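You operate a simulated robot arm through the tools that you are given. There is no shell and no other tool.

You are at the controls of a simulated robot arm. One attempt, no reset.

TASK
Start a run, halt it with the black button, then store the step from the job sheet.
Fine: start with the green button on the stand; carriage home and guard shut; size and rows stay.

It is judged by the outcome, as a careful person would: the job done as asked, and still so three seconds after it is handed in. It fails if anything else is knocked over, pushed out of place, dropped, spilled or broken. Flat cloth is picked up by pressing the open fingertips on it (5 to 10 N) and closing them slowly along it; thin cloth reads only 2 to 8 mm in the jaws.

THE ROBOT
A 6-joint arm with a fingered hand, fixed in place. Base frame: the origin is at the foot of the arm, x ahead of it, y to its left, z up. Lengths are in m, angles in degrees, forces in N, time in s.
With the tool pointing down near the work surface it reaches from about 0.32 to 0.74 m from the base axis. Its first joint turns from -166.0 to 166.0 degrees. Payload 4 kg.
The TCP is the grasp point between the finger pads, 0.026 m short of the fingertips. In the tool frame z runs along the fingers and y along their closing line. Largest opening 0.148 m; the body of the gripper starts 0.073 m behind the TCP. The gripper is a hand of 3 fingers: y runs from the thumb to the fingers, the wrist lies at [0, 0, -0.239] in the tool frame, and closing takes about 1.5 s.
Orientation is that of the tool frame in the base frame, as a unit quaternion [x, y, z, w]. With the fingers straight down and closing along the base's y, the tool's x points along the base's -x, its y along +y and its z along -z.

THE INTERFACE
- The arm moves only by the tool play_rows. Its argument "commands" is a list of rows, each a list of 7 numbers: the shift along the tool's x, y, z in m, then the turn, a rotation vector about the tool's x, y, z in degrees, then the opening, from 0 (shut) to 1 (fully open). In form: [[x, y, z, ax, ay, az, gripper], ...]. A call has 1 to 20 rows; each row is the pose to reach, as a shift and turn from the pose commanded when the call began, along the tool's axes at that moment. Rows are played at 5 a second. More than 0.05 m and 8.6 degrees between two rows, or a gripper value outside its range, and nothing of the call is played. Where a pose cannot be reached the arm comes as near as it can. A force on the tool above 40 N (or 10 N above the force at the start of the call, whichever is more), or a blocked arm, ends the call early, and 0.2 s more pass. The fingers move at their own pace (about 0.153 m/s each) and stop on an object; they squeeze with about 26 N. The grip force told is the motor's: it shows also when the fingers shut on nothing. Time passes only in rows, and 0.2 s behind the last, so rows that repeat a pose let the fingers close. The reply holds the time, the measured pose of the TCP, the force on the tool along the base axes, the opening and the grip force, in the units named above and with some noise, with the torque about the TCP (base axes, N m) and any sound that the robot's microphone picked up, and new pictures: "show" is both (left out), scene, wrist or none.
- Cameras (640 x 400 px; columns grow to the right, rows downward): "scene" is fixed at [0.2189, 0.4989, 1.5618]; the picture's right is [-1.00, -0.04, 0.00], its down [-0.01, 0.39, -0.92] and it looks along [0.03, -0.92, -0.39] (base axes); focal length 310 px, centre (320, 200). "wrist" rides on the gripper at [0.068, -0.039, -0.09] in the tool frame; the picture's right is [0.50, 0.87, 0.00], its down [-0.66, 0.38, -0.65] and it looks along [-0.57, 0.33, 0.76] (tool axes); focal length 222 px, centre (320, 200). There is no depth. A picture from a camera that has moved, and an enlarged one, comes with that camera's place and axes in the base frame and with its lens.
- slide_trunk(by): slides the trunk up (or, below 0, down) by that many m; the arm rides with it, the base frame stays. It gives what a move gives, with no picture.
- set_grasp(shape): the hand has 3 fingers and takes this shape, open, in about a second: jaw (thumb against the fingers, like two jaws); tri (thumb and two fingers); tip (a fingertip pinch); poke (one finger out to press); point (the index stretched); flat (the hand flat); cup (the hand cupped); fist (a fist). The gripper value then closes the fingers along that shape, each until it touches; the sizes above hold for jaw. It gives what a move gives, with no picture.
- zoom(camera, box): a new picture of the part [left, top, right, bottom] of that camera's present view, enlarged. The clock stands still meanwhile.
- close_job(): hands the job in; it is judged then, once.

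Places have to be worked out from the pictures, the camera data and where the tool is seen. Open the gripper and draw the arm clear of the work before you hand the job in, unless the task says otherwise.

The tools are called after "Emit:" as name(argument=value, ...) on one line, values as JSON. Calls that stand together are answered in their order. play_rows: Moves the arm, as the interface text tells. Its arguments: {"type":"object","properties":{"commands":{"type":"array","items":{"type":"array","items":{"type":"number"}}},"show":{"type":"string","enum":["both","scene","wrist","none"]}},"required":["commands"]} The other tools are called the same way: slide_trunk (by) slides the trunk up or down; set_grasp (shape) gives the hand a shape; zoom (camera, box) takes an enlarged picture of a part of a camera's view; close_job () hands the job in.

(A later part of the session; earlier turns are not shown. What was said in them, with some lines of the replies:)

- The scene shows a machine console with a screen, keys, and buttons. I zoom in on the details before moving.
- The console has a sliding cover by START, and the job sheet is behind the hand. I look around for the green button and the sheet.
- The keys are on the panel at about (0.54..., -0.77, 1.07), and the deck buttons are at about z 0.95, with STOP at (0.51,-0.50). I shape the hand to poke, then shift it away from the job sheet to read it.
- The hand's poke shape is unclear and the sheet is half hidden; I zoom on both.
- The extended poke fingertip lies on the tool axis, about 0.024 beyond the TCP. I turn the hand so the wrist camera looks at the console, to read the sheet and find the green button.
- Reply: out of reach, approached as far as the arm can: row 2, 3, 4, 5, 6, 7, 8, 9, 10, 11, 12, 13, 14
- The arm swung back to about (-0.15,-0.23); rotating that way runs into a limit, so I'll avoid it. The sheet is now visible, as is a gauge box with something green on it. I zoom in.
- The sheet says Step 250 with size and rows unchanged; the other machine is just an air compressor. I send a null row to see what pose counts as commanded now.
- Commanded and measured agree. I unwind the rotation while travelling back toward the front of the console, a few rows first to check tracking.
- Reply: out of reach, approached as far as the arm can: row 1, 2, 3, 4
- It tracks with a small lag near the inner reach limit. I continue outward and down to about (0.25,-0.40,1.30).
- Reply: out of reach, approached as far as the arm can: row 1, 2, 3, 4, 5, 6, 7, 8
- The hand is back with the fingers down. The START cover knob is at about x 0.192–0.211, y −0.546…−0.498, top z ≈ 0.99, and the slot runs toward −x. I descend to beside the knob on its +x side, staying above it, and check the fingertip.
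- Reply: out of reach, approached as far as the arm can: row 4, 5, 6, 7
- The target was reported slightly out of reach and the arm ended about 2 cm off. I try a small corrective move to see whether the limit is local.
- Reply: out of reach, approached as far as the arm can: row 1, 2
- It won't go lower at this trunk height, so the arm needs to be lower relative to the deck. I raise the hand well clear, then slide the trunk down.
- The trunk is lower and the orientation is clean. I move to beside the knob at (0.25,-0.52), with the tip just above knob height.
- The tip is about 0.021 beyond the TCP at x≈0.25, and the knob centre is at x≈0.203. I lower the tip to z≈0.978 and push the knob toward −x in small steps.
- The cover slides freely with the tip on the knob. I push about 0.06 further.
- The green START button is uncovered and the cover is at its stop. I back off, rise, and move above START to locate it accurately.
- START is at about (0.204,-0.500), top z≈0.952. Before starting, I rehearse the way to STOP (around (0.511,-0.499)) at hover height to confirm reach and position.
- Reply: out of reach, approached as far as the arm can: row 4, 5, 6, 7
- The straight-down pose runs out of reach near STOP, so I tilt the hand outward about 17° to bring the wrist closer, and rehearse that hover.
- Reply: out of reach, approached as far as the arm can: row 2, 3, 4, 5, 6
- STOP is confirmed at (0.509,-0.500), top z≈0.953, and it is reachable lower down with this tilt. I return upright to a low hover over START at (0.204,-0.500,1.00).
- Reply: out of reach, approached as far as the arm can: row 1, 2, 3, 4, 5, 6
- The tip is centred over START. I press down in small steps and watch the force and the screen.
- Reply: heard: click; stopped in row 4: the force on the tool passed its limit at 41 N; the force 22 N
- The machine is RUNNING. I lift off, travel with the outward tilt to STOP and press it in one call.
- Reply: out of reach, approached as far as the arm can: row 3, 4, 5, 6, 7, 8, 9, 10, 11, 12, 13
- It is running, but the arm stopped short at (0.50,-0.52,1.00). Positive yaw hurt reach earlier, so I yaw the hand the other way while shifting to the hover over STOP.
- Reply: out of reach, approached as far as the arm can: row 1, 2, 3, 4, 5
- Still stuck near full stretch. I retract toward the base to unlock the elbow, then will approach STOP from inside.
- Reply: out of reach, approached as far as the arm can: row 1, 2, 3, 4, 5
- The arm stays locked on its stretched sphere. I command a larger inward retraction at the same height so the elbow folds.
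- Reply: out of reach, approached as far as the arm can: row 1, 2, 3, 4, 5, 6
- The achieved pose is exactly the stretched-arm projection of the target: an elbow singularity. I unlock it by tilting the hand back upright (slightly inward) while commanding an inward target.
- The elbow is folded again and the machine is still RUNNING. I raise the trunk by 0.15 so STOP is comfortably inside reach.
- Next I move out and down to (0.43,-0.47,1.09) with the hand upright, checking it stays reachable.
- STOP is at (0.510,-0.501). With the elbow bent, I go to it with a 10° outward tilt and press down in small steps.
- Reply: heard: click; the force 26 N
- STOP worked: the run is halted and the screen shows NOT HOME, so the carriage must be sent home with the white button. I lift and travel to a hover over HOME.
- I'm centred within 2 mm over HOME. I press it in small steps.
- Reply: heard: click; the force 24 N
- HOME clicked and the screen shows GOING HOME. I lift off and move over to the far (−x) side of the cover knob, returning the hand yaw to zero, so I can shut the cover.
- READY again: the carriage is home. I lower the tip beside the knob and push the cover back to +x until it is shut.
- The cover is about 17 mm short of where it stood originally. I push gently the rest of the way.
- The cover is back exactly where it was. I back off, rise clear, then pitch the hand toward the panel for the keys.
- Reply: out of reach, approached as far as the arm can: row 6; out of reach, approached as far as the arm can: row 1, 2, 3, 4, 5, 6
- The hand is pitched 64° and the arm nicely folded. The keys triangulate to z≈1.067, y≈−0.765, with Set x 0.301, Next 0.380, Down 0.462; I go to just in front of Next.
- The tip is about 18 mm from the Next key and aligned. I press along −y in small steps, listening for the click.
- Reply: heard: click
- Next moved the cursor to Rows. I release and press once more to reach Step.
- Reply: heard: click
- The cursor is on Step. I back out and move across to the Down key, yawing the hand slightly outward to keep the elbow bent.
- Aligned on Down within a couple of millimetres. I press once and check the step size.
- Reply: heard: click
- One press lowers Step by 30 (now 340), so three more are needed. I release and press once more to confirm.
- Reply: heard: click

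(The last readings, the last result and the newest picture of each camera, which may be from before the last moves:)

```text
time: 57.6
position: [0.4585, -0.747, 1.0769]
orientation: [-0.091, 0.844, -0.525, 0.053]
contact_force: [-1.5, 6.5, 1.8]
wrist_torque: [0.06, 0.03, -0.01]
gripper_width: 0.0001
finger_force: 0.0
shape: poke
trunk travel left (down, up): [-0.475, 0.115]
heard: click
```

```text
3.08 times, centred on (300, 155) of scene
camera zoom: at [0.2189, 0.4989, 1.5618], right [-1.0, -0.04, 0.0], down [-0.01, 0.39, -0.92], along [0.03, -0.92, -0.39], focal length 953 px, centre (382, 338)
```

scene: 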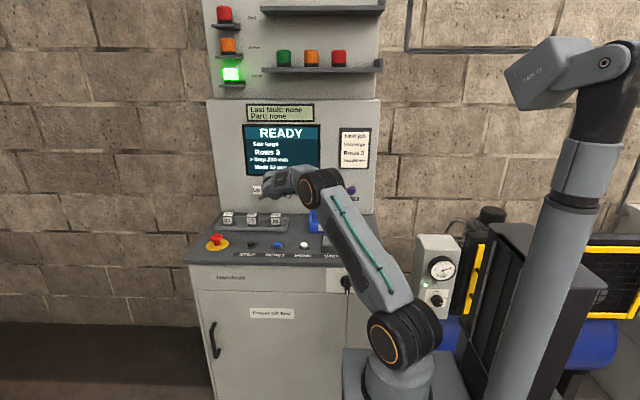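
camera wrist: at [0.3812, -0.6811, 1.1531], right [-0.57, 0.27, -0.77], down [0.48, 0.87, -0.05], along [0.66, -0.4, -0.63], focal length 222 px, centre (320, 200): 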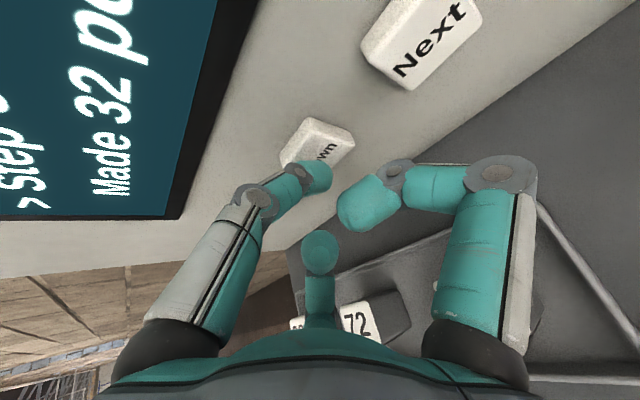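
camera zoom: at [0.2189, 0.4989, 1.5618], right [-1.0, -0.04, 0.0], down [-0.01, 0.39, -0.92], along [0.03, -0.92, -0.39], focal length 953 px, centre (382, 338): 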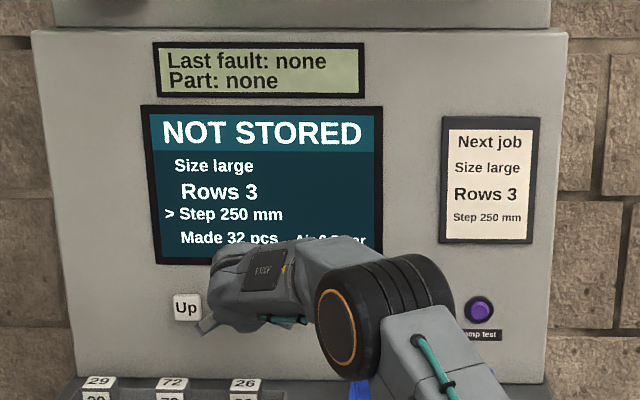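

Step reads 250 already — the key auto-repeats while held. I release at once with a fast pull back and check.

Emit:
play_rows(commands=[[-0.007, 0.0147, -0.03, 0, 0, 0, 1]], show="none")

Emit:
zoom(camera="scene", box=[220, 90, 380, 220])

```text
time: 58.0
position: [0.4585, -0.7149, 1.0759]
orientation: [-0.09, 0.845, -0.525, 0.053]
contact_force: [0.3, -1.1, -1.5]
wrist_torque: [-0.02, -0.01, 0.01]
gripper_width: 0.0
finger_force: 0.1
shape: poke
trunk travel left (down, up): [-0.475, 0.115]
```

```text
3.08 times, centred on (300, 155) of scene
camera zoom: at [0.2189, 0.4989, 1.5618], right [-1.0, -0.04, 0.0], down [-0.01, 0.39, -0.92], along [0.03, -0.92, -0.39], focal length 953 px, centre (382, 338)
```

zoom: 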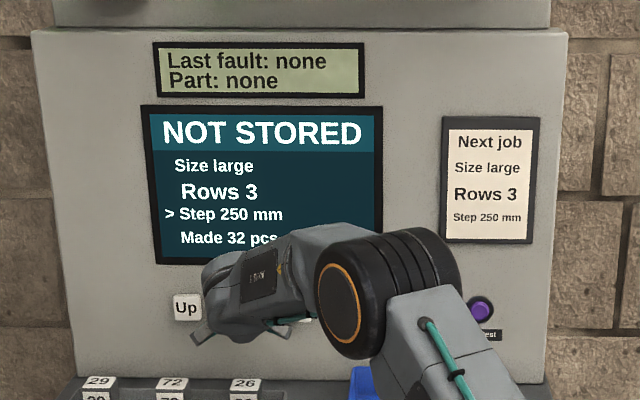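

Step holds at 250 after release. I move across to the Set key, turning the hand back square to the panel.

Emit:
play_rows(commands=[[0.0385, 0.0038, -0.0073, 0, 2.7, 1.33, 1], [0.0771, 0.0076, -0.0145, 0, 5.4, 2.66, 1], [0.1156, 0.0114, -0.0218, 0, 8.1, 4, 1], [0.1542, 0.0152, -0.029, 0, 10.76, 5.33, 1], [0.1569, 0.0096, -0.0176, 0, 10.76, 5.33, 1], [0.1569, 0.0096, -0.0176, 0, 10.76, 5.33, 1]], show="both")

Emit:
zoom(camera="wrist", box=[200, 80, 440, 230])

Emit:
zoom(camera="scene", box=[235, 100, 335, 180])

```text
time: 59.4
position: [0.3005, -0.7277, 1.0756]
orientation: [-0.001, 0.849, -0.528, -0.001]
contact_force: [-1.2, -0.6, 0.1]
wrist_torque: [0.01, 0.01, -0.01]
gripper_width: 0.0004
finger_force: 0.1
shape: poke
trunk travel left (down, up): [-0.475, 0.115]
camera wrist: at [0.2346, -0.6645, 1.1532], right [-0.5, 0.38, -0.77], down [0.66, 0.75, -0.05], along [0.56, -0.53, -0.63], focal length 222 px, centre (320, 200)
```

scene: 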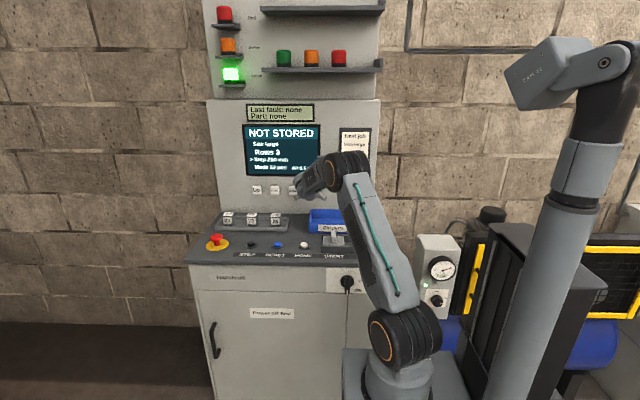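
wrist: 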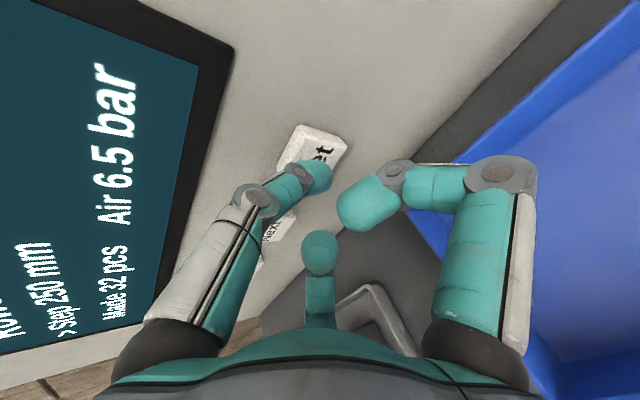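

```text
2.67 times, centred on (320, 155) of wrist
camera zoom: at [0.2346, -0.6645, 1.1532], right [-0.5, 0.38, -0.77], down [0.66, 0.75, -0.05], along [0.56, -0.53, -0.63], focal length 592 px, centre (320, 320)
```

zoom: 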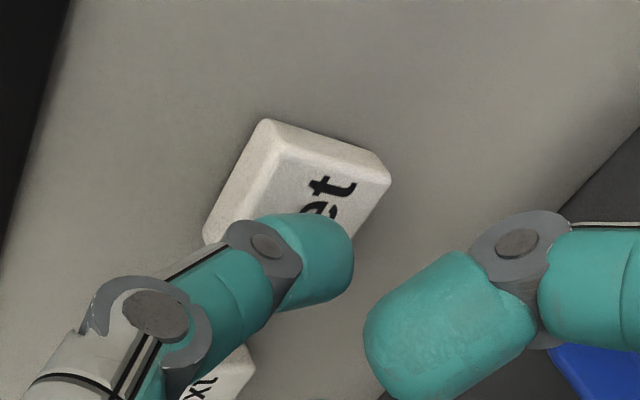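

```text
5.00 times, centred on (285, 140) of scene
camera zoom: at [0.2189, 0.4989, 1.5618], right [-1.0, -0.04, 0.0], down [-0.01, 0.39, -0.92], along [0.03, -0.92, -0.39], focal length 1549 px, centre (495, 500)
```

zoom: 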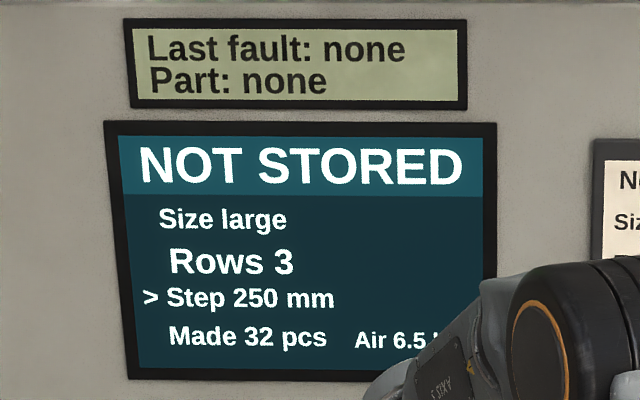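

250 is confirmed and the hand is aligned on Set as it was on Next. I press Set and release.

Emit:
play_rows(commands=[[-0.001, -0.0044, 0.009, 0, 0, 0, 1], [-0.001, -0.0067, 0.0134, 0, 0, 0, 1], [-0.001, -0.008, 0.0161, 0, 0, 0, 1], [-0.001, -0.0089, 0.0179, 0, 0, 0, 1], [-0.001, -0.0098, 0.0197, 0, 0, 0, 1], [-0.001, -0.0044, 0.009, 0, 0, 0, 1], [-0.001, 0, 0, 0, 0, 0, 1]], show="none")

Emit:
zoom(camera="scene", box=[235, 100, 335, 180])

```text
time: 61.0
position: [0.3015, -0.7279, 1.0755]
orientation: [-0.001, 0.849, -0.528, -0.003]
contact_force: [0.2, 0.6, -0.3]
wrist_torque: [-0.04, -0.01, 0.02]
gripper_width: 0.0004
finger_force: 0.1
shape: poke
trunk travel left (down, up): [-0.475, 0.115]
heard: click
```

```text
5.00 times, centred on (285, 140) of scene
camera zoom: at [0.2189, 0.4989, 1.5618], right [-1.0, -0.04, 0.0], down [-0.01, 0.39, -0.92], along [0.03, -0.92, -0.39], focal length 1549 px, centre (495, 500)
```

zoom: 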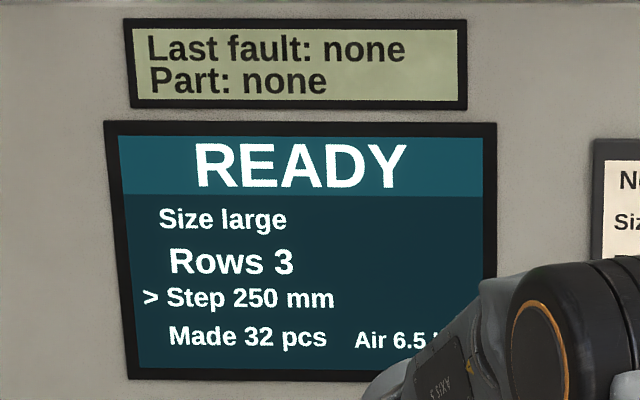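

Stored: READY with Size large, Rows 3, Step 250. I draw the arm back from the panel and open the hand.

Emit:
play_rows(commands=[[0, 0.003, -0.038, 0, 0, 0, 1], [0, 0.006, -0.077, 0, 0, 0, 1], [0, 0.009, -0.115, 0, 0, 0, 1], [0, 0.012, -0.153, 0, 0, 0, 1], [0, 0.015, -0.192, 0, 0, 0, 1], [0, 0.018, -0.23, 0, 0, 0, 1], [0, 0.0216, -0.2685, 0, 0, 0, 1], [0, 0.0216, -0.2685, 0, 0, 0, 1]], show="none")

Emit:
set_grasp(shape="jaw")

Emit:
play_rows(commands=[[0, 0, 0, 0, 0, 0, 1]], show="both")

Emit:
zoom(camera="scene", box=[190, 0, 390, 270])

Emit:
zoom(camera="scene", box=[190, 180, 390, 290])

```text
time: 62.8
position: [0.303, -0.4772, 1.1759]
orientation: [-0.001, 0.85, -0.527, -0.002]
contact_force: [0.5, -0.1, -0.4]
wrist_torque: [-0.02, 0.0, 0.02]
gripper_width: 0.0
finger_force: 0.1
shape: poke
trunk travel left (down, up): [-0.475, 0.115]
```

```text
time: 63.7
position: [0.304, -0.4777, 1.1751]
orientation: [-0.001, 0.849, -0.528, -0.002]
contact_force: [-0.8, 0.9, 0.1]
wrist_torque: [0.01, -0.01, -0.03]
gripper_width: 0.1478
finger_force: 0.1
shape: jaw
trunk travel left (down, up): [-0.475, 0.115]
```

```text
time: 64.1
position: [0.3024, -0.4777, 1.1752]
orientation: [-0.001, 0.85, -0.527, -0.003]
contact_force: [-0.4, 0.4, 0.6]
wrist_torque: [-0.01, 0.01, 0.02]
gripper_width: 0.1481
finger_force: 0.0
shape: jaw
trunk travel left (down, up): [-0.475, 0.115]
camera wrist: at [0.2366, -0.4145, 1.2521], right [-0.5, 0.38, -0.77], down [0.66, 0.75, -0.05], along [0.56, -0.53, -0.63], focal length 222 px, centre (320, 200)
```

scene: 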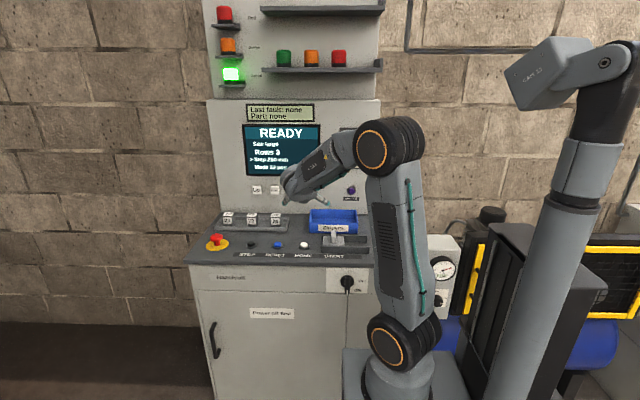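
wrist: 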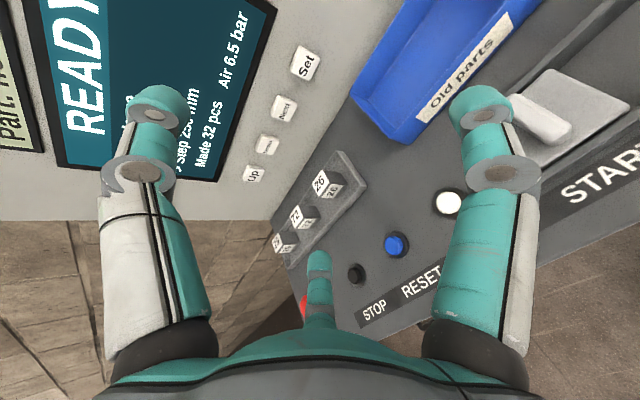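

```text
1.48 times, centred on (290, 135) of scene
camera zoom: at [0.2189, 0.4989, 1.5618], right [-1.0, -0.04, 0.0], down [-0.01, 0.39, -0.92], along [0.03, -0.92, -0.39], focal length 459 px, centre (364, 296)
```

zoom: 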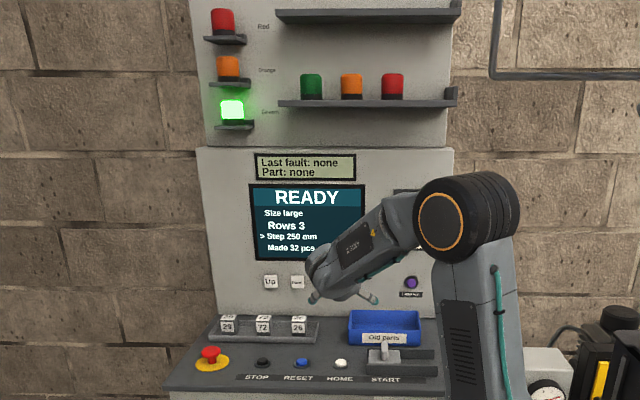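

```text
3.20 times, centred on (290, 235) of scene
camera zoom: at [0.2189, 0.4989, 1.5618], right [-1.0, -0.04, 0.0], down [-0.01, 0.39, -0.92], along [0.03, -0.92, -0.39], focal length 991 px, centre (416, 88)
```

zoom: 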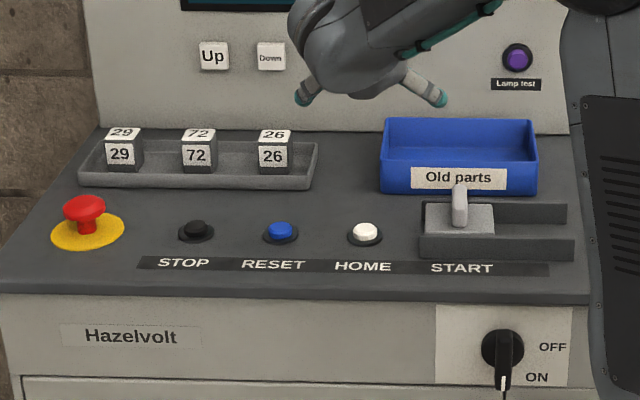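

Everything is in place: READY, Step 250 stored, cover shut, nothing disturbed. I pull the hand back a little more before handing in.

Emit:
play_rows(commands=[[0, 0, -0.03, 0, 0, 0, 1], [0, 0, -0.06, 0, 0, 0, 1], [0, 0, -0.09, 0, 0, 0, 1], [0, 0, -0.09, 0, 0, 0, 1]], show="scene")

```text
time: 65.1
position: [0.3031, -0.397, 1.2159]
orientation: [-0.001, 0.849, -0.528, -0.003]
contact_force: [-0.2, -0.5, 0.3]
wrist_torque: [-0.02, 0.02, -0.02]
gripper_width: 0.1479
finger_force: 0.1
shape: jaw
trunk travel left (down, up): [-0.475, 0.115]
```

scene: 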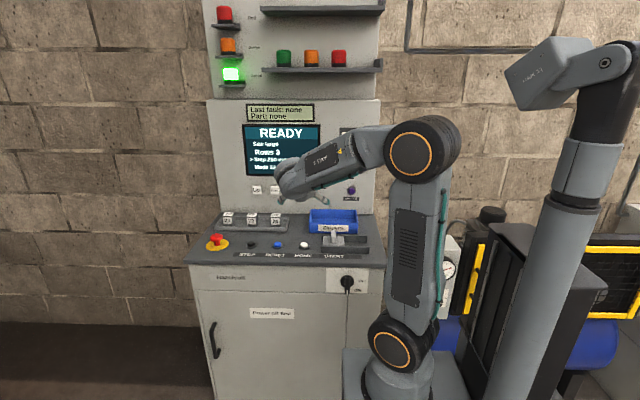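

The arm is clear, the hand is open and the machine shows READY with the step stored. I hand the job in.

Emit:
close_job()

```text
The job is handed in.
```

The run was started and halted, and the step from the job sheet is stored. I handed the job in with the screen showing READY.

- **Run:** I started it with the green START button on the console, taking the console to be "the stand" in your note. It ran for about 13 seconds before I pressed the black STOP button, because the arm locked at full stretch on the way there. The piece count stayed at 32.
- **Carriage:** After the halt the screen showed NOT HOME, so I pressed the white HOME button and waited until it read READY again.
- **Guard:** I took "guard" to mean the sliding START cover. I had opened it to reach the button, and I slid it back to where it was.
- **Step:** The step is now 250 mm as on the sheet, down from 370 mm, and stored with Set. Size (large) and rows (3) are unchanged.

Nothing else on the console looked moved. The hand is open and the arm is drawn back from the panel.
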